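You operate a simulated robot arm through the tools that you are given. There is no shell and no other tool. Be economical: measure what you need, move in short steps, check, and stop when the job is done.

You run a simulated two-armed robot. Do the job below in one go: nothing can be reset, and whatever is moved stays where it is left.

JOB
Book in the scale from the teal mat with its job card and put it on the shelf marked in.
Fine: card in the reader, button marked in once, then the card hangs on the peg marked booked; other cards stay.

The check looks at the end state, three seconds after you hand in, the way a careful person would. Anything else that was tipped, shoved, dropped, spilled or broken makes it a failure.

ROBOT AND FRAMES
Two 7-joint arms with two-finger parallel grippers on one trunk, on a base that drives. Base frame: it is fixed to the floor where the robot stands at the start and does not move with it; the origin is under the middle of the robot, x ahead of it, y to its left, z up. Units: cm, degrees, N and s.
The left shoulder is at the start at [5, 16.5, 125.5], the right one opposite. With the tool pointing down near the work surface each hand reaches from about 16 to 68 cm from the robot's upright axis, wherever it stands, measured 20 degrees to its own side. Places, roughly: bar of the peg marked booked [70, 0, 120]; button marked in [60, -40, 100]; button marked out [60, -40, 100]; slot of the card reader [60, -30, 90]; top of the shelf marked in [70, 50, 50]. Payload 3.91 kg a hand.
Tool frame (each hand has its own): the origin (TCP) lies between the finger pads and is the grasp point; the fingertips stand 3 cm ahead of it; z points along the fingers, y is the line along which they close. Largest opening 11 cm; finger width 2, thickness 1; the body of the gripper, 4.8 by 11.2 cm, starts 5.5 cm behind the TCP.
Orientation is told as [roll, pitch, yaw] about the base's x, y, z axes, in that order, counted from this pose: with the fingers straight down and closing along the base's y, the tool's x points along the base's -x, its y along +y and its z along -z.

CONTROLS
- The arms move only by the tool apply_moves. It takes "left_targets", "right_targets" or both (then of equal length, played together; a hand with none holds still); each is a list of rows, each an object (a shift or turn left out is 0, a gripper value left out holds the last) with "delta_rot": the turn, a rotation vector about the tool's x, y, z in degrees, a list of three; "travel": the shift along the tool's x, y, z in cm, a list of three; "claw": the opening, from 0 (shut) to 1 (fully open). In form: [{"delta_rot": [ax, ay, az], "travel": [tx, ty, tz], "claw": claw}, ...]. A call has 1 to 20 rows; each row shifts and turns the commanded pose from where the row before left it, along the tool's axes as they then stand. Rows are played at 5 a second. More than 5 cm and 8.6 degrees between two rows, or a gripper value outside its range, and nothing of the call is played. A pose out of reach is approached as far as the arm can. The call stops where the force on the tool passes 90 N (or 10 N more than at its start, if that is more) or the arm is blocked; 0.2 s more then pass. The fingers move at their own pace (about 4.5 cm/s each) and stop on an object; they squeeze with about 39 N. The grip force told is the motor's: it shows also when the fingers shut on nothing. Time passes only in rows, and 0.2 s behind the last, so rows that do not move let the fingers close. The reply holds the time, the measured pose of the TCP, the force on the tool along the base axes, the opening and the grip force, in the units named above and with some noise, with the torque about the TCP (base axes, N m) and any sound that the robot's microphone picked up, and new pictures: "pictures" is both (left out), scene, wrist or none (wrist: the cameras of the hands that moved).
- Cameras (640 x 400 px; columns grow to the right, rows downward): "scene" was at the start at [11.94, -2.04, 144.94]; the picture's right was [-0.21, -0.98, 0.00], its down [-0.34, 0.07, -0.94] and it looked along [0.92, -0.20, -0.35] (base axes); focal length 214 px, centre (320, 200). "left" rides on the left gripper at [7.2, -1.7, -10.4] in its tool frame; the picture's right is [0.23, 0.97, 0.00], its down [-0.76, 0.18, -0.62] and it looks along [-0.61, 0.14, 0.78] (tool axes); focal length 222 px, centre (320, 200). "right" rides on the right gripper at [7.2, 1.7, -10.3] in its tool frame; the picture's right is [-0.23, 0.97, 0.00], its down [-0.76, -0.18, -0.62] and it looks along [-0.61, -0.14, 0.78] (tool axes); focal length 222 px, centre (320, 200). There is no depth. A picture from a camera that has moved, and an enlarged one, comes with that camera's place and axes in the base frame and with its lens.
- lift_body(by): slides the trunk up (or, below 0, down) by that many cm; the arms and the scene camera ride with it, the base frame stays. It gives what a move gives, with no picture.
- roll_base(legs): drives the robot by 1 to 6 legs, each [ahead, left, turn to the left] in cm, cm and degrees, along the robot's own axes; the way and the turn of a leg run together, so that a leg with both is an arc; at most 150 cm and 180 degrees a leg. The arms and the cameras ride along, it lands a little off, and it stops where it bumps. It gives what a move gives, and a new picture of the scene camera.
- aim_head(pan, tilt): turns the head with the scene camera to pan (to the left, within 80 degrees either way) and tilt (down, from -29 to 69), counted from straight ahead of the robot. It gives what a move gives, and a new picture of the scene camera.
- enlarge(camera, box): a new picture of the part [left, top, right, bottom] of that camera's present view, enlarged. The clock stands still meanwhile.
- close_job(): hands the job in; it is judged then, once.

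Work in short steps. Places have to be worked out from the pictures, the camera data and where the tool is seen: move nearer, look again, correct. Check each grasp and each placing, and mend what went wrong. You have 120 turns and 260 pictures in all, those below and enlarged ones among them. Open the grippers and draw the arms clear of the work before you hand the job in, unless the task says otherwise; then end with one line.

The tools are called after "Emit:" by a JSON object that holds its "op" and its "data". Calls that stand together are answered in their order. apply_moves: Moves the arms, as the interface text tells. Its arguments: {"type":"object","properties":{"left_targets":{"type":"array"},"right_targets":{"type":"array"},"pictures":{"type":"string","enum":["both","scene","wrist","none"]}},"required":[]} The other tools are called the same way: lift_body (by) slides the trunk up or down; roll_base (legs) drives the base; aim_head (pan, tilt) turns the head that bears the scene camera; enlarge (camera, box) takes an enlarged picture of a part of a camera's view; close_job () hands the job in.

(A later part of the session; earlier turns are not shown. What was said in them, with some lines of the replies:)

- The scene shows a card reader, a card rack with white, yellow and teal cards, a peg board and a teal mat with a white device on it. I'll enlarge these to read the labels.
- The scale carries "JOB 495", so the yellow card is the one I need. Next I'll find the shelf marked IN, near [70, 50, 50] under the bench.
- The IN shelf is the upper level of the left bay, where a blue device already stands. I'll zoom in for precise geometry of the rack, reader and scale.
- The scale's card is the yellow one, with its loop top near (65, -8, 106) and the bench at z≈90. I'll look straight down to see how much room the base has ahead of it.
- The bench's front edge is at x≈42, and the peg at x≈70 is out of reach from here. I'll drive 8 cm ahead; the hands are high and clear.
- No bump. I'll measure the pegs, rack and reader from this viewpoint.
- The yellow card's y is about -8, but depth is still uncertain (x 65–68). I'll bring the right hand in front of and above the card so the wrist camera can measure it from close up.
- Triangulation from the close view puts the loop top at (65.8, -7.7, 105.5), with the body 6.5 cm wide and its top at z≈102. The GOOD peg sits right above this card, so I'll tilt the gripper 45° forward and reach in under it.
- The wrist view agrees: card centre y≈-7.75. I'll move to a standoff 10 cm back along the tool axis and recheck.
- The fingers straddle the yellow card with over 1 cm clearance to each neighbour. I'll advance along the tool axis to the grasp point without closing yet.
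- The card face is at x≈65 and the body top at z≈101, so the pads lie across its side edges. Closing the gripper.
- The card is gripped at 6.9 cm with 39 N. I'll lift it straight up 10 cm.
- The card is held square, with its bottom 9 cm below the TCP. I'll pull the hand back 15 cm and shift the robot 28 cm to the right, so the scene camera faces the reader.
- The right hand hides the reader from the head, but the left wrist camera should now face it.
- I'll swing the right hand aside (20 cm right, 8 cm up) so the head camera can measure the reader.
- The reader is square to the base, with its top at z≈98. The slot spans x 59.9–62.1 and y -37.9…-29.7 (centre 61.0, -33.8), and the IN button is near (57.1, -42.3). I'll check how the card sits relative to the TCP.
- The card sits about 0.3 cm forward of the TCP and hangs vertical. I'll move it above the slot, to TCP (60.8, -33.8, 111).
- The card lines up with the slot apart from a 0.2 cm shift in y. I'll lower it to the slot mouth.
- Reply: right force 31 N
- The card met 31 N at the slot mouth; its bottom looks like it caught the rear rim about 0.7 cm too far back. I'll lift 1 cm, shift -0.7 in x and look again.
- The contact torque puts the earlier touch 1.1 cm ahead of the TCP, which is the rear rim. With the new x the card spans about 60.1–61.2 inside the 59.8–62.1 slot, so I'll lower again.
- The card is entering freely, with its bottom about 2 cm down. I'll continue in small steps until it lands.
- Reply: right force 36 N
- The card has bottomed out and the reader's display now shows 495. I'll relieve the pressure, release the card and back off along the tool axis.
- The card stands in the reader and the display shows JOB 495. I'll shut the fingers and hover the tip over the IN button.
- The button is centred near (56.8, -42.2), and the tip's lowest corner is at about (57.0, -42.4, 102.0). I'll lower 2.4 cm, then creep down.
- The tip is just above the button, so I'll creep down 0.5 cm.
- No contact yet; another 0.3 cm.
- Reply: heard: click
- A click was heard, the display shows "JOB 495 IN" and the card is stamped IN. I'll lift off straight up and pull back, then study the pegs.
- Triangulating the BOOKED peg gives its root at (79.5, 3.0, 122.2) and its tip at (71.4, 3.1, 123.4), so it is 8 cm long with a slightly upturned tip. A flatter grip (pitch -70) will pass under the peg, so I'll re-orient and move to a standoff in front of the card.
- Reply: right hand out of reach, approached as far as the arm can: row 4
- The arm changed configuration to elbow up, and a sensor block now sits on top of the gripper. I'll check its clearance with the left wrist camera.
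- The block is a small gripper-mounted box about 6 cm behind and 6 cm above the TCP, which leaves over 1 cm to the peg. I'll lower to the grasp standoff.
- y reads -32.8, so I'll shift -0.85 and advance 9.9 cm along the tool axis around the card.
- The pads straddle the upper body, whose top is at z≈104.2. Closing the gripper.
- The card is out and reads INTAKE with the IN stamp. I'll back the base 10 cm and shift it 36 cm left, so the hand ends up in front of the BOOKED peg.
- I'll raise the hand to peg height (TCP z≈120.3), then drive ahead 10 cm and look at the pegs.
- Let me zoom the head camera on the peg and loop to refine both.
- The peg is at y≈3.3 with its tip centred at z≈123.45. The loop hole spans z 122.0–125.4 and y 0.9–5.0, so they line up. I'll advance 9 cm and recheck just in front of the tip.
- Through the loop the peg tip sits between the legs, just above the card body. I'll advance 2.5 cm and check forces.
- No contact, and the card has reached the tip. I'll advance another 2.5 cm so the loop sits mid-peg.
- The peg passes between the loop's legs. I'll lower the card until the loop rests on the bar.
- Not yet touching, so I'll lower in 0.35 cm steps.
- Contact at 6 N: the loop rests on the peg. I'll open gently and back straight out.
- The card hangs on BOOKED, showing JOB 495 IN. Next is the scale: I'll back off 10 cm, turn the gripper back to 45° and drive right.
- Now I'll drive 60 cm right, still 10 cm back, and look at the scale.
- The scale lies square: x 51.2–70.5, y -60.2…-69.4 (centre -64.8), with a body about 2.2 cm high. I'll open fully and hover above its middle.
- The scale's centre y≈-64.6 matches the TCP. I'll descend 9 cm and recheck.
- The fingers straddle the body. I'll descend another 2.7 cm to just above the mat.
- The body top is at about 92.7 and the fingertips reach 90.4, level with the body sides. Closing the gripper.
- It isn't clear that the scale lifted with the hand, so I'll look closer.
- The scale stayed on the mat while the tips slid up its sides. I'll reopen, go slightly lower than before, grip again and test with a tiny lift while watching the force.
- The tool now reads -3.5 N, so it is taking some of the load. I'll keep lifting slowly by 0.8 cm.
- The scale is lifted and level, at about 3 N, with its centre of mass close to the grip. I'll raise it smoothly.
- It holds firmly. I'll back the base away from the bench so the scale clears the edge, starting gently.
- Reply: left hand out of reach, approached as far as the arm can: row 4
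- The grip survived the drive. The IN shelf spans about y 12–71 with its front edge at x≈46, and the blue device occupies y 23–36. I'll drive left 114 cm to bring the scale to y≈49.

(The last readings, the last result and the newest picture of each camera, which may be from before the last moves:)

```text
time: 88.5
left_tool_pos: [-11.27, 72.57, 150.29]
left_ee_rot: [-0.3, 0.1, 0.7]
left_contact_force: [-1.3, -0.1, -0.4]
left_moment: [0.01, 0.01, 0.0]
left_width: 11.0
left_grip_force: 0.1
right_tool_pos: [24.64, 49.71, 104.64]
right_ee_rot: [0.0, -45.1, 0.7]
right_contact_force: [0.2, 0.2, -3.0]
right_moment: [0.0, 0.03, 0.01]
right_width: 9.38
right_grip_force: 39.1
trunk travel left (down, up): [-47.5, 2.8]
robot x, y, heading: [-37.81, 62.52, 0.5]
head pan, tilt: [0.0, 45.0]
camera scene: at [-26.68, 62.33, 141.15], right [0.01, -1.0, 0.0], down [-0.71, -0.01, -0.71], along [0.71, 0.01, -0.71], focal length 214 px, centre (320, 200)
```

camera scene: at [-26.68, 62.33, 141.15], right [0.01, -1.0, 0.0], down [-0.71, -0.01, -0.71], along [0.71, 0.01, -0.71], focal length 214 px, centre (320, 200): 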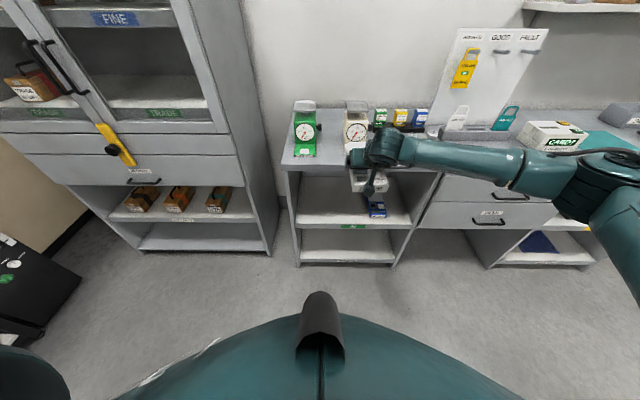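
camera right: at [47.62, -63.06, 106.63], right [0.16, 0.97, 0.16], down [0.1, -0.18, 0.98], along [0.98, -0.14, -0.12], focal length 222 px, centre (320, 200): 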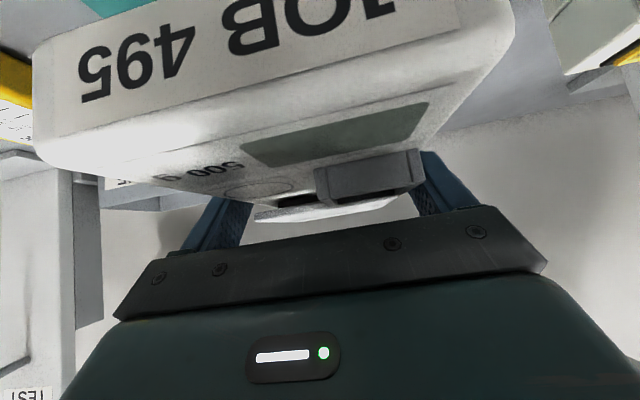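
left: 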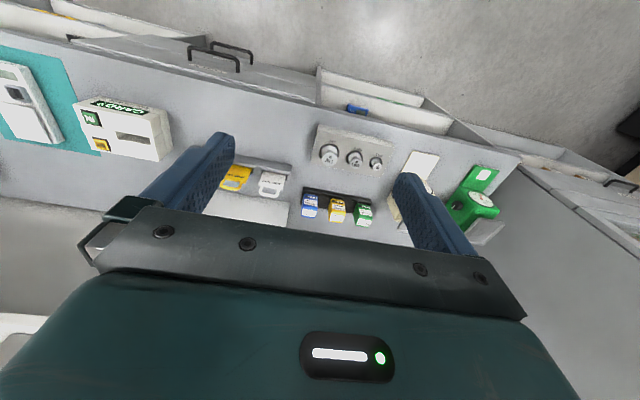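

With the elbow stretched out sideways, the forearm would hit the drawer front. If I lower the trunk only partly and reach down, the arm stays straighter and in line with the bay, so I'll start with 20 cm.

Emit:
{"op": "lift_body", "data": {"by": -20}}

Emit:
{"op": "apply_moves", "data": {"right_targets": [{"travel": [0.4, 0, 0.4]}, {"travel": [0.7, 0, 0.7]}, {"travel": [0.9, 0, 0.9]}, {"travel": [0.9, 0, 0.9]}, {"travel": [0.9, 0, 0.9]}, {"travel": [0.9, 0, 0.9]}, {"travel": [0.9, 0, 0.9]}, {"travel": [0.9, 0, 0.9]}, {"travel": [0.9, 0, 0.9]}, {"travel": [0.9, 0, 0.9]}, {"travel": [0.7, 0, 0.7]}, {"travel": [0.4, 0, 0.4]}, {}]}}

```text
time: 90.6
left_tool_pos: [-11.28, 72.64, 130.28]
left_ee_rot: [-0.3, -0.2, 0.8]
left_contact_force: [0.2, 0.0, 0.2]
left_moment: [-0.02, 0.04, -0.03]
left_width: 11.0
left_grip_force: 0.0
right_tool_pos: [24.63, 49.75, 84.6]
right_ee_rot: [0.0, -45.0, 0.6]
right_contact_force: [-0.7, 0.0, -4.4]
right_moment: [0.02, 0.06, 0.02]
right_width: 9.35
right_grip_force: 39.2
trunk travel left (down, up): [-27.5, 22.8]
robot x, y, heading: [-38.04, 62.52, 0.8]
head pan, tilt: [0.0, 45.0]
```

```text
time: 93.4
left_tool_pos: [-11.27, 72.5, 130.18]
left_ee_rot: [-0.2, -0.1, 0.6]
left_contact_force: [-0.3, -0.3, -0.4]
left_moment: [0.0, -0.03, -0.01]
left_width: 11.01
left_grip_force: 0.0
right_tool_pos: [24.63, 49.69, 71.25]
right_ee_rot: [-0.1, -45.0, 0.6]
right_contact_force: [0.8, 0.3, -2.8]
right_moment: [0.02, 0.07, 0.01]
right_width: 9.37
right_grip_force: 39.5
trunk travel left (down, up): [-27.5, 22.8]
robot x, y, heading: [-37.7, 62.21, 0.5]
head pan, tilt: [0.0, 45.0]
camera scene: at [-26.69, 62.32, 121.15], right [0.01, -1.0, 0.0], down [-0.71, -0.01, -0.71], along [0.71, 0.01, -0.71], focal length 214 px, centre (320, 200)
camera right: at [12.1, 51.23, 73.27], right [0.15, 0.98, 0.16], down [0.1, -0.18, 0.98], along [0.98, -0.13, -0.12], focal length 222 px, centre (320, 200)
```

scene: 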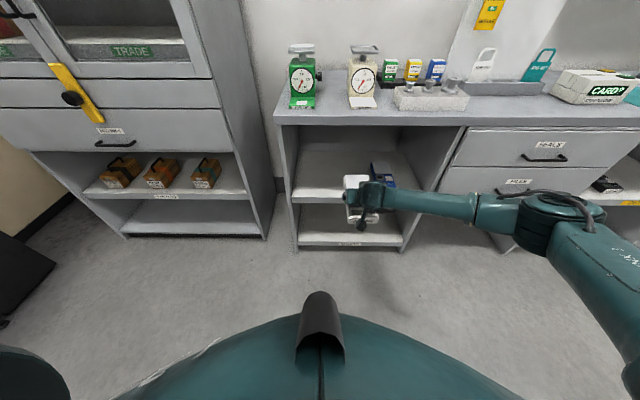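
right: 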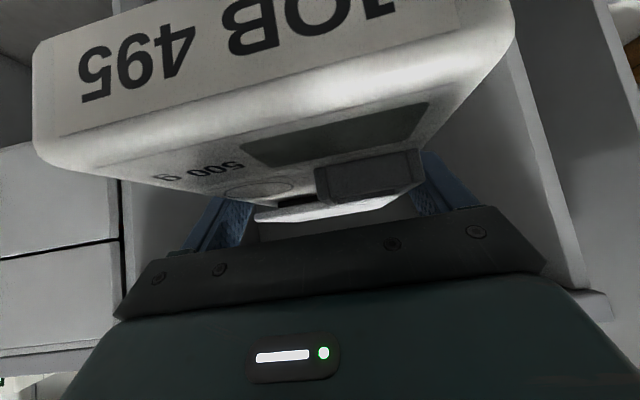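

The forearm now slopes slightly back. I'll lower another 14 cm to entry height and check how the elbow lies.

Emit:
{"op": "apply_moves", "data": {"right_targets": [{"travel": [0.4, 0, 0.4]}, {"travel": [0.7, 0, 0.7]}, {"travel": [0.9, 0, 0.9]}, {"travel": [0.9, 0, 0.9]}, {"travel": [0.9, 0, 0.9]}, {"travel": [0.9, 0, 0.9]}, {"travel": [0.9, 0, 0.9]}, {"travel": [0.9, 0, 0.9]}, {"travel": [0.9, 0, 0.9]}, {"travel": [0.9, 0, 0.9]}, {"travel": [0.9, 0, 0.9]}, {"travel": [0.5, 0, 0.5]}, {"travel": [0.3, 0, 0.3]}, {}]}}

```text
time: 96.4
left_tool_pos: [-11.33, 72.6, 130.35]
left_ee_rot: [-0.3, -0.1, 0.7]
left_contact_force: [0.5, -1.4, -0.5]
left_moment: [-0.03, 0.0, -0.03]
left_width: 11.0
left_grip_force: 0.1
right_tool_pos: [24.65, 49.66, 57.1]
right_ee_rot: [0.0, -45.0, 0.6]
right_contact_force: [1.4, 0.2, -2.2]
right_moment: [0.03, 0.06, -0.01]
right_width: 9.37
right_grip_force: 39.2
trunk travel left (down, up): [-27.5, 22.8]
robot x, y, heading: [-37.71, 62.49, 0.3]
head pan, tilt: [0.0, 45.0]
camera scene: at [-26.69, 62.32, 121.15], right [0.01, -1.0, 0.0], down [-0.71, -0.01, -0.71], along [0.71, 0.01, -0.71], focal length 214 px, centre (320, 200)
camera right: at [12.1, 51.24, 59.14], right [0.15, 0.98, 0.16], down [0.1, -0.18, 0.98], along [0.98, -0.13, -0.12], focal length 222 px, centre (320, 200)
```

scene: 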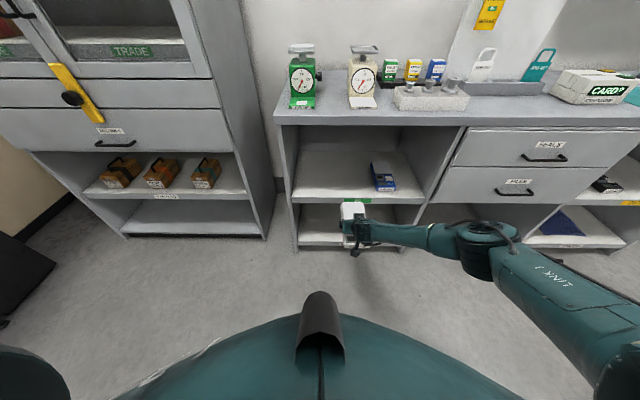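
right: 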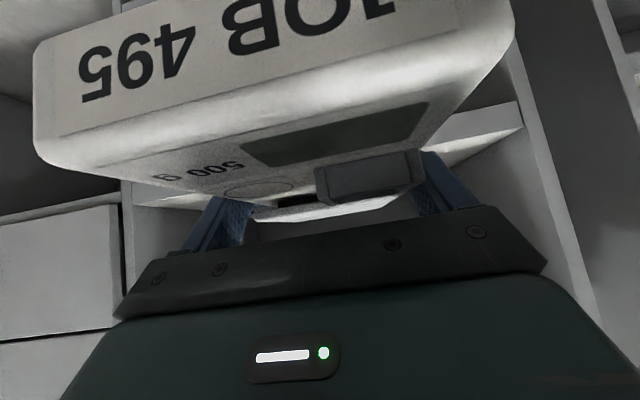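

The elbow is now tucked in line with the open bay. I'll zoom in to verify the shelf edge before driving in.

Emit:
{"op": "enlarge", "data": {"camera": "scene", "box": [270, 110, 470, 260]}}

Emit:
{"op": "enlarge", "data": {"camera": "right", "box": [320, 0, 640, 200]}}

```text
2.67 times, centred on (370, 185) of scene
camera zoom: at [-26.69, 62.32, 121.15], right [0.01, -1.0, 0.0], down [-0.71, -0.01, -0.71], along [0.71, 0.01, -0.71], focal length 572 px, centre (187, 240)
```

zoom: 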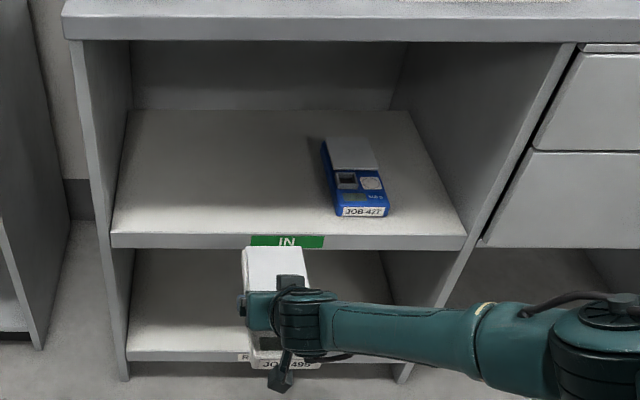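

```text
2.00 times, centred on (480, 100) of right
camera zoom: at [12.1, 51.24, 59.14], right [0.15, 0.98, 0.16], down [0.1, -0.18, 0.98], along [0.98, -0.13, -0.12], focal length 444 px, centre (0, 400)
```

zoom: 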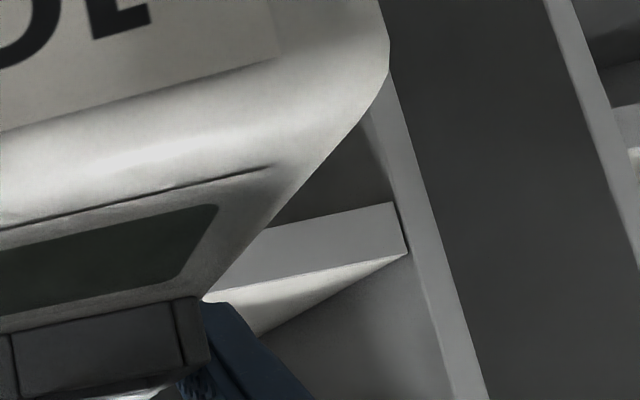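

The shelf top is at z≈51 with its front edge at x≈44.4, and the blue device is at y 27–36. I'll raise the hand 1.5 cm for clearance and drive ahead in two legs.

Emit:
{"op": "apply_moves", "data": {"right_targets": [{"travel": [-0.5, 0, -0.5]}, {"travel": [-0.56, 0, -0.56]}, {}], "pictures": "none"}}

Emit:
{"op": "roll_base", "data": {"legs": [[8, 0, -0.5]]}}

```text
time: 97.2
left_tool_pos: [-11.3, 72.59, 130.33]
left_ee_rot: [-0.3, -0.1, 0.6]
left_contact_force: [-0.1, 0.2, -0.8]
left_moment: [0.0, -0.03, -0.01]
left_width: 10.99
left_grip_force: 0.0
right_tool_pos: [24.73, 49.77, 58.6]
right_ee_rot: [0.0, -45.0, 0.6]
right_contact_force: [0.6, 0.7, -4.3]
right_moment: [-0.01, 0.06, 0.0]
right_width: 9.37
right_grip_force: 39.2
trunk travel left (down, up): [-27.5, 22.8]
robot x, y, heading: [-37.63, 61.73, 0.9]
head pan, tilt: [0.0, 45.0]
```

```text
time: 98.3
left_tool_pos: [-3.11, 72.46, 130.25]
left_ee_rot: [-0.3, -0.1, 0.1]
left_contact_force: [0.1, 0.6, 0.6]
left_moment: [0.0, 0.0, 0.0]
left_width: 11.01
left_grip_force: 0.1
right_tool_pos: [32.41, 49.09, 58.66]
right_ee_rot: [0.0, -44.8, 0.1]
right_contact_force: [-0.6, 0.2, -2.6]
right_moment: [-0.01, 0.01, 0.04]
right_width: 9.37
right_grip_force: 38.8
trunk travel left (down, up): [-27.5, 22.8]
robot x, y, heading: [-29.71, 62.18, 0.2]
head pan, tilt: [0.0, 45.0]
camera scene: at [-18.69, 62.27, 121.14], right [0.0, -1.0, 0.0], down [-0.71, 0.0, -0.71], along [0.71, 0.0, -0.71], focal length 214 px, centre (320, 200)
```

scene: 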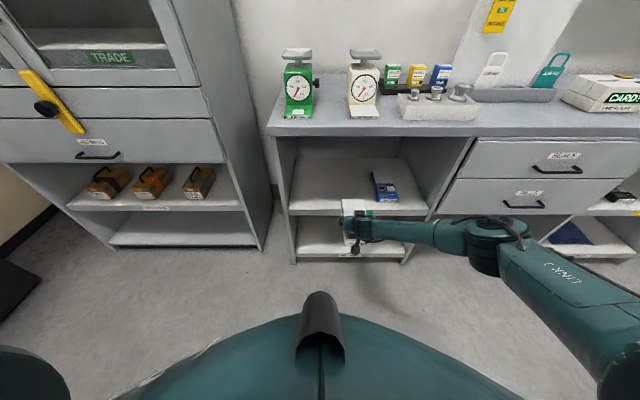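

Clearance looks good. I'll continue 14 cm.

Emit:
{"op": "roll_base", "data": {"legs": [[14, 0, 0]]}}

Emit:
{"op": "enlarge", "data": {"camera": "scene", "box": [270, 130, 470, 280]}}

Emit:
{"op": "enlarge", "data": {"camera": "right", "box": [0, 0, 640, 400]}}

```text
time: 99.6
left_tool_pos: [10.92, 72.47, 130.35]
left_ee_rot: [-0.3, -0.1, 0.0]
left_contact_force: [0.7, 0.8, -0.1]
left_moment: [0.0, 0.01, 0.02]
left_width: 11.03
left_grip_force: 0.1
right_tool_pos: [46.45, 49.19, 58.87]
right_ee_rot: [0.0, -44.9, 0.1]
right_contact_force: [0.6, 0.2, -3.2]
right_moment: [0.0, 0.07, 0.02]
right_width: 9.38
right_grip_force: 39.4
trunk travel left (down, up): [-27.5, 22.8]
robot x, y, heading: [-15.78, 62.42, 0.1]
head pan, tilt: [0.0, 45.0]
camera scene: at [-4.66, 62.3, 121.14], right [0.0, -1.0, 0.0], down [-0.71, 0.0, -0.71], along [0.71, 0.0, -0.71], focal length 214 px, centre (320, 200)
```

scene: 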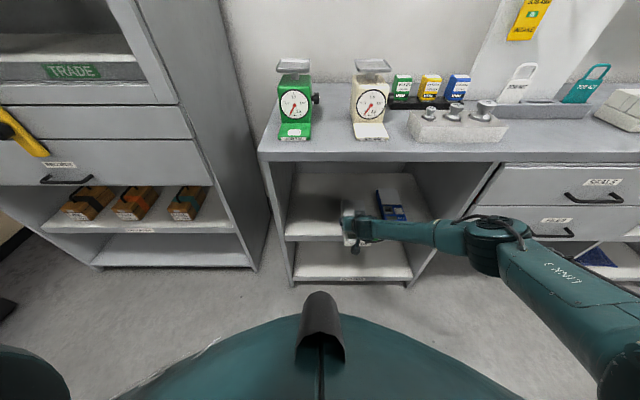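

```text
2.67 times, centred on (370, 205) of scene
camera zoom: at [-4.66, 62.3, 121.14], right [0.0, -1.0, 0.0], down [-0.71, 0.0, -0.71], along [0.71, 0.0, -0.71], focal length 572 px, centre (187, 187)
```

zoom: 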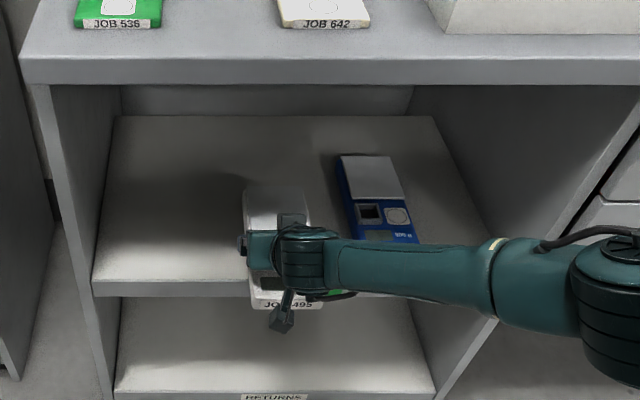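

```text
1.00 times, centred on (320, 200) of right (not enlarged: the box is as wide or as high as the picture)
camera zoom: at [33.95, 50.87, 60.64], right [0.16, 0.97, 0.16], down [0.1, -0.18, 0.98], along [0.98, -0.14, -0.13], focal length 222 px, centre (320, 200)
```

zoom: 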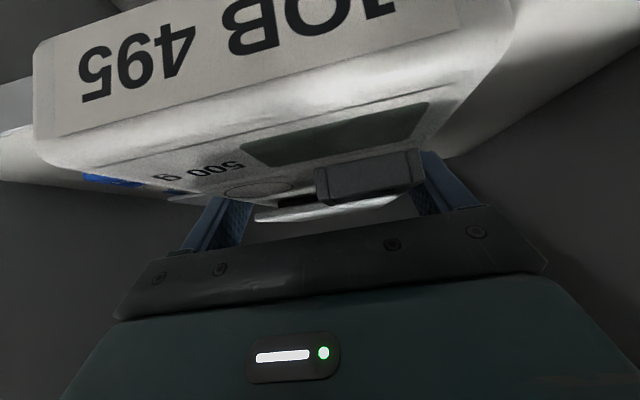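

Clear so far. To keep the elbow away from the right post I'll drive 7 cm more, then reach the last few cm with the arm.

Emit:
{"op": "roll_base", "data": {"legs": [[7, 0, 0]]}}

Emit:
{"op": "apply_moves", "data": {"right_targets": [{"travel": [-0.25, 0.2, 0.25]}, {"travel": [-0.5, 0.4, 0.5]}, {"travel": [-0.6, 0.4, 0.6]}, {"travel": [-0.6, 0.3, 0.6]}, {"travel": [-0.4, 0.2, 0.4]}, {"travel": [-0.2, 0, 0.2]}, {}], "pictures": "scene"}}

Emit:
{"op": "enlarge", "data": {"camera": "scene", "box": [270, 150, 590, 320]}}

```text
time: 100.6
left_tool_pos: [17.93, 72.42, 130.27]
left_ee_rot: [-0.3, -0.1, 0.1]
left_contact_force: [0.1, 0.2, 0.0]
left_moment: [0.0, 0.04, 0.03]
left_width: 10.98
left_grip_force: 0.1
right_tool_pos: [53.48, 49.21, 58.59]
right_ee_rot: [0.0, -44.9, 0.0]
right_contact_force: [0.8, 0.1, -3.6]
right_moment: [0.02, 0.06, 0.0]
right_width: 9.36
right_grip_force: 39.5
trunk travel left (down, up): [-27.5, 22.8]
robot x, y, heading: [-8.62, 62.35, 0.3]
head pan, tilt: [0.0, 45.0]
camera scene: at [2.34, 62.31, 121.14], right [0.0, -1.0, 0.0], down [-0.71, 0.0, -0.71], along [0.71, 0.0, -0.71], focal length 214 px, centre (320, 200)
```

scene: 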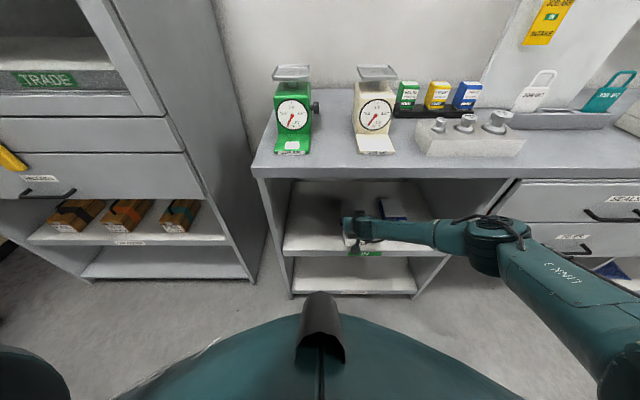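

```text
time: 102.2
left_tool_pos: [17.83, 72.31, 130.31]
left_ee_rot: [-0.4, -0.1, 0.2]
left_contact_force: [0.5, 0.2, 0.7]
left_moment: [-0.02, 0.01, -0.01]
left_width: 10.99
left_grip_force: 0.1
right_tool_pos: [57.06, 50.68, 58.7]
right_ee_rot: [-0.1, -44.9, 0.0]
right_contact_force: [-0.2, 0.7, -3.1]
right_moment: [0.01, 0.03, 0.02]
right_width: 9.35
right_grip_force: 38.7
trunk travel left (down, up): [-27.5, 22.8]
robot x, y, heading: [-8.52, 62.39, -0.1]
head pan, tilt: [0.0, 45.0]
camera scene: at [2.28, 62.31, 121.15], right [0.0, -1.0, 0.0], down [-0.71, 0.0, -0.71], along [0.71, 0.0, -0.71], focal length 214 px, centre (320, 200)
```

scene: 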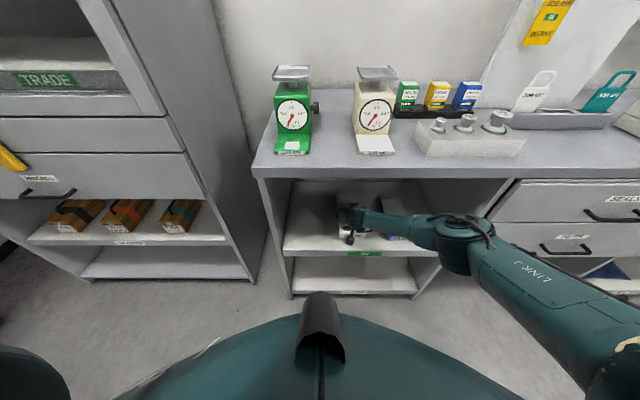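

```text
2.00 times, centred on (430, 235) of scene
camera zoom: at [2.28, 62.31, 121.15], right [0.0, -1.0, 0.0], down [-0.71, 0.0, -0.71], along [0.71, 0.0, -0.71], focal length 429 px, centre (100, 130)
```

zoom: 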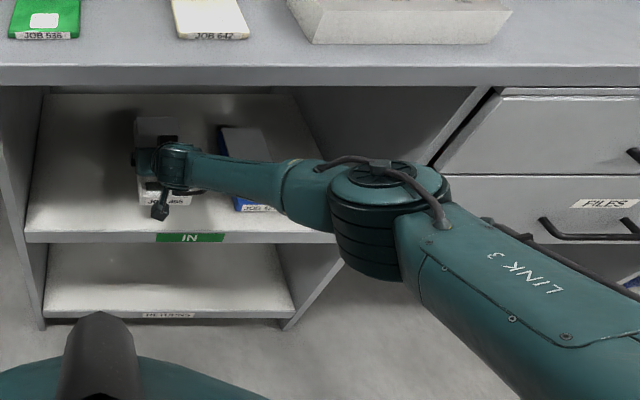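

The scale is over the shelf with its near edge ≈ 3.5 cm inside the front, and the elbow is clear. I'll lower 3.5 cm, then creep.

Emit:
{"op": "apply_moves", "data": {"right_targets": [{"travel": [0.35, 0, 0.35]}, {"travel": [0.5, 0, 0.5]}, {"travel": [0.5, 0, 0.5]}, {"travel": [0.5, 0, 0.5]}, {"travel": [0.4, 0, 0.4]}, {"travel": [0.25, 0, 0.25]}, {}], "pictures": "wrist"}}

```text
time: 103.8
left_tool_pos: [17.84, 72.4, 130.25]
left_ee_rot: [-0.2, -0.2, 0.1]
left_contact_force: [-0.6, 0.4, -0.1]
left_moment: [0.0, 0.0, -0.02]
left_width: 10.99
left_grip_force: 0.1
right_tool_pos: [57.06, 50.76, 55.2]
right_ee_rot: [0.0, -45.0, 0.2]
right_contact_force: [-0.2, 0.4, -2.5]
right_moment: [0.0, 0.05, -0.01]
right_width: 9.38
right_grip_force: 39.1
trunk travel left (down, up): [-27.5, 22.8]
robot x, y, heading: [-8.45, 62.44, 0.2]
head pan, tilt: [0.0, 45.0]
camera right: at [44.53, 52.4, 57.14], right [0.16, 0.97, 0.16], down [0.1, -0.18, 0.98], along [0.98, -0.14, -0.12], focal length 222 px, centre (320, 200)
```

right: 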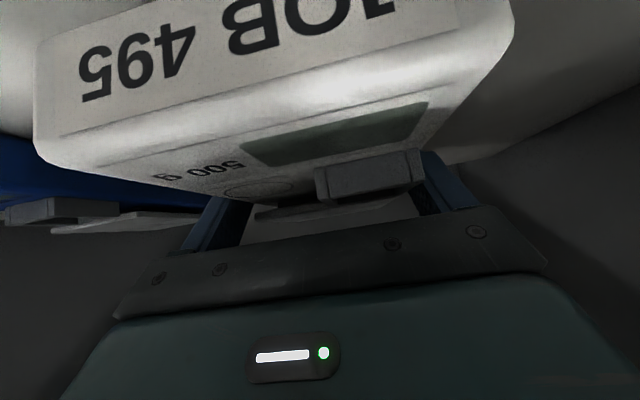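

Still carrying the weight; creeping down.

Emit:
{"op": "apply_moves", "data": {"right_targets": [{"travel": [0.2, 0, 0.2]}, {"travel": [0.2, 0, 0.2]}, {}], "pictures": "none"}}

Emit:
{"op": "apply_moves", "data": {"right_targets": [{"travel": [0.2, 0, 0.2]}, {"travel": [0.15, 0, 0.15]}, {}], "pictures": "none"}}

```text
time: 104.6
left_tool_pos: [17.81, 72.36, 130.29]
left_ee_rot: [-0.3, -0.1, 0.1]
left_contact_force: [0.6, 0.5, 0.0]
left_moment: [0.01, -0.03, 0.02]
left_width: 11.01
left_grip_force: 0.2
right_tool_pos: [56.89, 50.7, 54.86]
right_ee_rot: [0.0, -45.1, 0.1]
right_contact_force: [-0.1, 0.3, -3.0]
right_moment: [-0.01, 0.06, -0.02]
right_width: 9.37
right_grip_force: 39.1
right hand out of reach, approached as far as the arm can: row 2
trunk travel left (down, up): [-27.5, 22.8]
robot x, y, heading: [-8.85, 62.09, 0.4]
head pan, tilt: [0.0, 45.0]
```

```text
time: 105.4
left_tool_pos: [17.75, 72.44, 130.28]
left_ee_rot: [-0.3, -0.3, 0.1]
left_contact_force: [-0.2, -0.2, 0.0]
left_moment: [0.0, -0.01, 0.01]
left_width: 10.98
left_grip_force: 0.1
right_tool_pos: [56.72, 50.58, 54.59]
right_ee_rot: [0.0, -44.8, 0.1]
right_contact_force: [-0.1, 0.1, -2.8]
right_moment: [0.02, 0.05, -0.04]
right_width: 9.37
right_grip_force: 39.3
right hand out of reach, approached as far as the arm can: row 2
trunk travel left (down, up): [-27.5, 22.8]
robot x, y, heading: [-8.66, 62.29, -0.0]
head pan, tilt: [0.0, 45.0]
```

The arm is at its reach limit, so I'll use the trunk for the final lowering.

Emit:
{"op": "lift_body", "data": {"by": -0.5}}

Emit:
{"op": "lift_body", "data": {"by": -0.3}}

```text
time: 106.0
left_tool_pos: [17.76, 72.4, 129.76]
left_ee_rot: [-0.3, -0.2, 0.1]
left_contact_force: [0.7, 0.1, 0.6]
left_moment: [0.06, 0.04, 0.03]
left_width: 11.0
left_grip_force: 0.1
right_tool_pos: [56.74, 50.42, 54.09]
right_ee_rot: [-0.1, -44.9, 0.0]
right_contact_force: [0.3, 0.4, -4.1]
right_moment: [-0.01, 0.05, 0.0]
right_width: 9.38
right_grip_force: 38.9
trunk travel left (down, up): [-27.0, 23.3]
robot x, y, heading: [-8.75, 62.48, 0.4]
head pan, tilt: [0.0, 45.0]
```

```text
time: 106.5
left_tool_pos: [17.77, 72.42, 129.53]
left_ee_rot: [-0.4, -0.2, 0.1]
left_contact_force: [1.1, -0.4, -0.9]
left_moment: [-0.01, 0.02, -0.02]
left_width: 10.96
left_grip_force: 0.1
right_tool_pos: [56.8, 50.57, 53.85]
right_ee_rot: [0.0, -44.9, 0.1]
right_contact_force: [0.1, 0.1, -3.1]
right_moment: [-0.02, 0.04, -0.02]
right_width: 9.4
right_grip_force: 39.1
trunk travel left (down, up): [-26.7, 23.6]
robot x, y, heading: [-8.8, 62.45, 0.1]
head pan, tilt: [0.0, 45.0]
```

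Emit:
{"op": "lift_body", "data": {"by": -0.4}}

Emit:
{"op": "enlarge", "data": {"camera": "right", "box": [0, 0, 320, 240]}}

```text
time: 107.0
left_tool_pos: [17.84, 72.37, 129.08]
left_ee_rot: [-0.5, -0.2, 0.1]
left_contact_force: [-0.5, 0.2, 0.3]
left_moment: [-0.01, 0.02, -0.03]
left_width: 10.99
left_grip_force: 0.0
right_tool_pos: [56.79, 50.5, 53.43]
right_ee_rot: [0.1, -45.0, 0.0]
right_contact_force: [0.5, 0.1, -3.0]
right_moment: [0.02, 0.06, -0.02]
right_width: 9.37
right_grip_force: 39.0
trunk travel left (down, up): [-26.3, 24.0]
robot x, y, heading: [-8.53, 61.86, 0.3]
head pan, tilt: [0.0, 45.0]
```

```text
1.67 times, centred on (160, 120) of right
camera zoom: at [44.26, 52.17, 55.41], right [0.16, 0.97, 0.16], down [0.1, -0.18, 0.98], along [0.98, -0.14, -0.13], focal length 370 px, centre (587, 333)
```

zoom: 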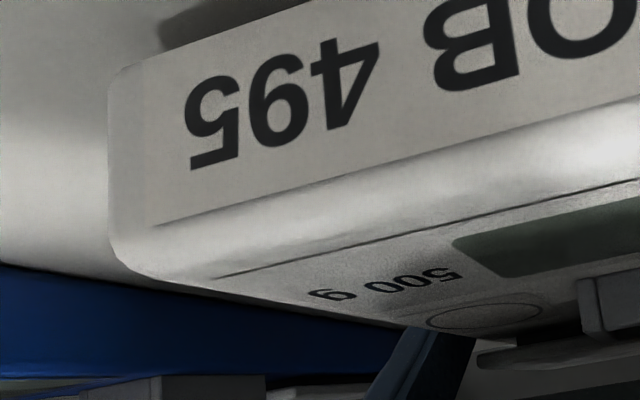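

Not yet in contact, so I'll continue in small trunk steps.

Emit:
{"op": "lift_body", "data": {"by": -0.4}}

Emit:
{"op": "lift_body", "data": {"by": -0.3}}

Emit:
{"op": "lift_body", "data": {"by": -0.3}}

```text
time: 107.5
left_tool_pos: [17.91, 72.28, 128.77]
left_ee_rot: [-0.2, -0.2, 0.1]
left_contact_force: [-0.4, 0.4, -0.8]
left_moment: [0.0, 0.03, 0.02]
left_width: 11.02
left_grip_force: 0.0
right_tool_pos: [56.81, 50.45, 52.97]
right_ee_rot: [0.0, -44.9, 0.1]
right_contact_force: [0.2, 0.5, -3.2]
right_moment: [-0.02, 0.0, 0.0]
right_width: 9.38
right_grip_force: 39.2
trunk travel left (down, up): [-25.9, 24.4]
robot x, y, heading: [-8.86, 62.23, 0.2]
head pan, tilt: [0.0, 45.0]
```

```text
time: 108.1
left_tool_pos: [17.62, 72.51, 128.54]
left_ee_rot: [-0.3, -0.3, 0.1]
left_contact_force: [0.6, -0.6, 0.1]
left_moment: [0.02, 0.0, 0.0]
left_width: 10.98
left_grip_force: 0.0
right_tool_pos: [56.92, 50.46, 52.9]
right_ee_rot: [-0.1, -45.2, 0.2]
right_contact_force: [-4.0, -0.5, 12.1]
right_moment: [-0.08, 0.49, -0.15]
right_width: 9.38
right_grip_force: 38.8
trunk travel left (down, up): [-25.6, 24.7]
robot x, y, heading: [-8.85, 62.72, 0.3]
head pan, tilt: [0.0, 45.0]
```

```text
time: 108.6
left_tool_pos: [17.38, 72.56, 128.24]
left_ee_rot: [-0.3, -0.3, 0.1]
left_contact_force: [0.2, -0.3, 0.0]
left_moment: [0.02, 0.01, 0.01]
left_width: 11.01
left_grip_force: 0.0
right_tool_pos: [56.86, 50.5, 52.85]
right_ee_rot: [-0.1, -45.4, 0.2]
right_contact_force: [-8.6, -1.2, 29.6]
right_moment: [0.01, -0.04, -0.14]
right_width: 9.37
right_grip_force: 39.3
trunk travel left (down, up): [-25.3, 25.0]
robot x, y, heading: [-8.72, 62.18, 0.1]
head pan, tilt: [0.0, 45.0]
```

Contact, pressing with 30 N. I'll relieve 0.45 cm with the trunk, then release.

Emit:
{"op": "lift_body", "data": {"by": 0.45}}

Emit:
{"op": "apply_moves", "data": {"right_targets": [{"claw": 0.9}, {"claw": 1}, {"claw": 1}, {}], "pictures": "wrist"}}

```text
time: 109.1
left_tool_pos: [17.59, 72.42, 128.62]
left_ee_rot: [-0.3, -0.2, 0.1]
left_contact_force: [-0.4, -0.3, 0.1]
left_moment: [-0.03, -0.03, 0.01]
left_width: 11.0
left_grip_force: 0.1
right_tool_pos: [56.76, 50.46, 52.91]
right_ee_rot: [0.0, -45.1, 0.3]
right_contact_force: [3.1, -0.4, 10.1]
right_moment: [-0.03, -0.31, 0.06]
right_width: 9.39
right_grip_force: 39.2
trunk travel left (down, up): [-25.7, 24.6]
robot x, y, heading: [-8.52, 62.06, 0.3]
head pan, tilt: [0.0, 45.0]
```

```text
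time: 110.1
left_tool_pos: [17.75, 72.45, 128.57]
left_ee_rot: [-0.3, -0.2, 0.2]
left_contact_force: [-0.8, 0.0, 0.0]
left_moment: [-0.01, 0.01, 0.01]
left_width: 11.04
left_grip_force: 0.1
right_tool_pos: [56.69, 50.65, 52.86]
right_ee_rot: [0.1, -44.9, 0.1]
right_contact_force: [-1.9, 0.9, 3.6]
right_moment: [-0.19, 0.02, -0.14]
right_width: 11.01
right_grip_force: 0.0
trunk travel left (down, up): [-25.7, 24.6]
robot x, y, heading: [-8.8, 62.51, 0.1]
head pan, tilt: [0.0, 45.0]
camera right: at [44.18, 52.29, 54.85], right [0.16, 0.97, 0.16], down [0.1, -0.18, 0.98], along [0.98, -0.14, -0.13], focal length 222 px, centre (320, 200)
```

right: 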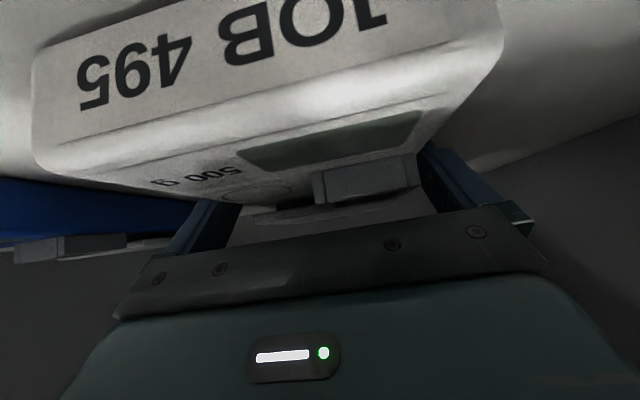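

Released. I'll raise the trunk 5 cm so the fingers come straight up clear of the scale, then back out.

Emit:
{"op": "lift_body", "data": {"by": 2}}

Emit:
{"op": "lift_body", "data": {"by": 3.2}}

Emit:
{"op": "enlarge", "data": {"camera": "right", "box": [0, 0, 640, 400]}}

```text
time: 110.8
left_tool_pos: [17.76, 72.38, 130.69]
left_ee_rot: [-0.4, -0.2, 0.1]
left_contact_force: [-1.3, 0.1, -0.1]
left_moment: [-0.02, -0.04, -0.02]
left_width: 10.99
left_grip_force: 0.2
right_tool_pos: [56.85, 50.49, 54.77]
right_ee_rot: [-0.1, -44.9, 0.0]
right_contact_force: [0.2, 0.9, 0.3]
right_moment: [-0.02, 0.01, -0.03]
right_width: 11.01
right_grip_force: 0.1
trunk travel left (down, up): [-27.7, 22.6]
robot x, y, heading: [-8.54, 62.34, 0.2]
head pan, tilt: [0.0, 45.0]
```

```text
time: 111.6
left_tool_pos: [17.74, 72.44, 133.78]
left_ee_rot: [-0.3, -0.2, 0.0]
left_contact_force: [0.2, 0.7, 0.1]
left_moment: [-0.04, 0.0, -0.03]
left_width: 10.96
left_grip_force: 0.1
right_tool_pos: [56.83, 50.47, 58.15]
right_ee_rot: [0.0, -44.9, 0.1]
right_contact_force: [-0.4, -0.3, 0.6]
right_moment: [0.02, -0.02, -0.02]
right_width: 11.01
right_grip_force: 0.1
trunk travel left (down, up): [-31.0, 19.4]
robot x, y, heading: [-8.82, 62.53, 0.1]
head pan, tilt: [0.0, 45.0]
```

```text
1.00 times, centred on (320, 200) of right (not enlarged: the box is as wide or as high as the picture)
camera zoom: at [44.26, 52.16, 60.07], right [0.16, 0.97, 0.16], down [0.1, -0.18, 0.98], along [0.98, -0.14, -0.12], focal length 222 px, centre (320, 200)
```

zoom: 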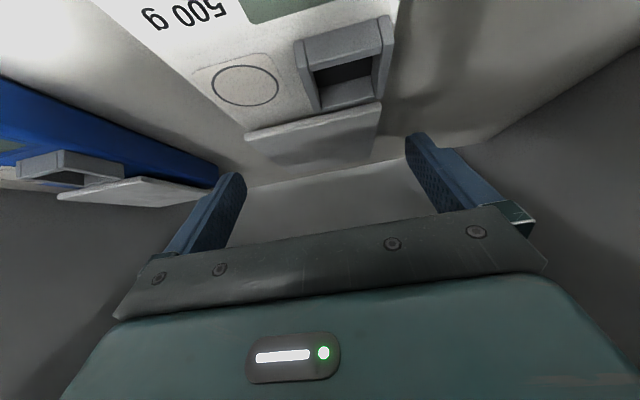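

The scale stays on the shelf and the fingers are above it. I'll back the base straight out 35 cm and inspect.

Emit:
{"op": "roll_base", "data": {"legs": [[-35, 0, 0]]}}

Emit:
{"op": "enlarge", "data": {"camera": "scene", "box": [270, 110, 470, 260]}}

Emit:
{"op": "enlarge", "data": {"camera": "scene", "box": [400, 0, 640, 150]}}

```text
time: 113.8
left_tool_pos: [-17.08, 72.4, 133.72]
left_ee_rot: [-0.3, -0.2, 0.1]
left_contact_force: [0.8, -0.7, 0.2]
left_moment: [-0.03, 0.01, -0.02]
left_width: 11.01
left_grip_force: 0.0
right_tool_pos: [21.87, 50.32, 58.11]
right_ee_rot: [0.0, -45.0, 0.1]
right_contact_force: [0.4, 0.3, 0.5]
right_moment: [-0.02, -0.01, 0.0]
right_width: 11.01
right_grip_force: 0.1
trunk travel left (down, up): [-31.0, 19.4]
robot x, y, heading: [-43.34, 62.34, 0.4]
head pan, tilt: [0.0, 45.0]
camera scene: at [-32.62, 62.26, 124.61], right [0.0, -1.0, 0.0], down [-0.71, 0.0, -0.71], along [0.71, 0.0, -0.71], focal length 214 px, centre (320, 200)
```

scene: 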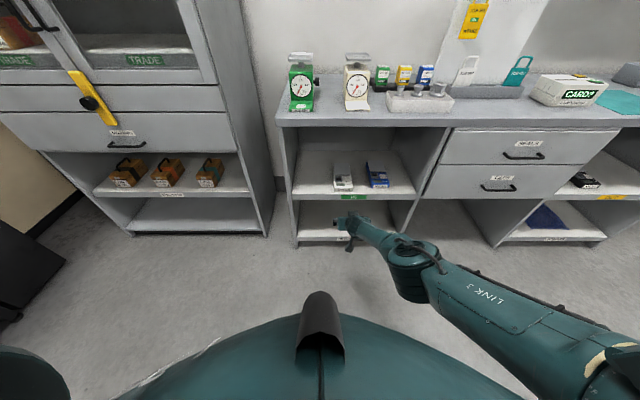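

```text
2.67 times, centred on (370, 185) of scene
camera zoom: at [-32.62, 62.26, 124.61], right [0.0, -1.0, 0.0], down [-0.71, 0.0, -0.71], along [0.71, 0.0, -0.71], focal length 572 px, centre (187, 240)
```

zoom: 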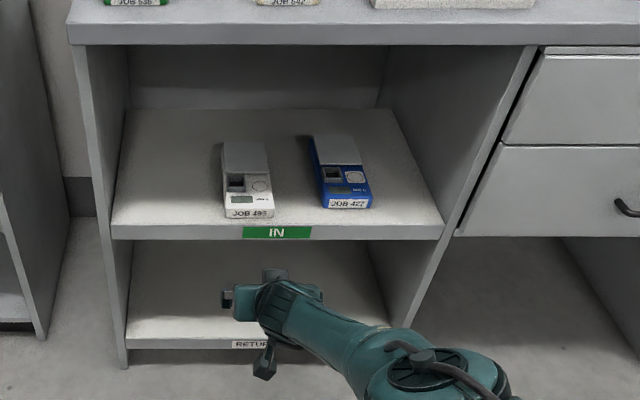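

```text
2.67 times, centred on (520, 75) of scene
camera zoom: at [-32.62, 62.26, 124.61], right [0.0, -1.0, 0.0], down [-0.71, 0.0, -0.71], along [0.71, 0.0, -0.71], focal length 572 px, centre (-213, 533)
```

zoom: 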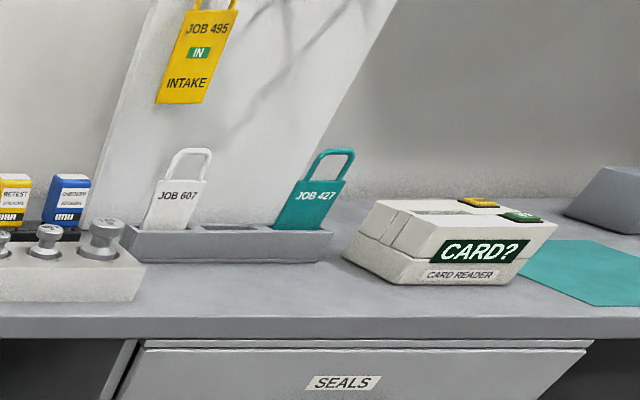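

The scale stands upright on the IN shelf beside the untouched blue one. The 495 card, stamped IN, hangs on BOOKED, and the other cards and the reader haven't moved. Both grippers are open and clear, so I'm handing in.

Emit:
{"op": "close_job", "data": {}}

```text
The job is handed in.
```

The job 495 scale is booked in: I pressed IN once, its card hangs on the BOOKED peg, the scale stands on the IN shelf, and the other cards are still in their rack.
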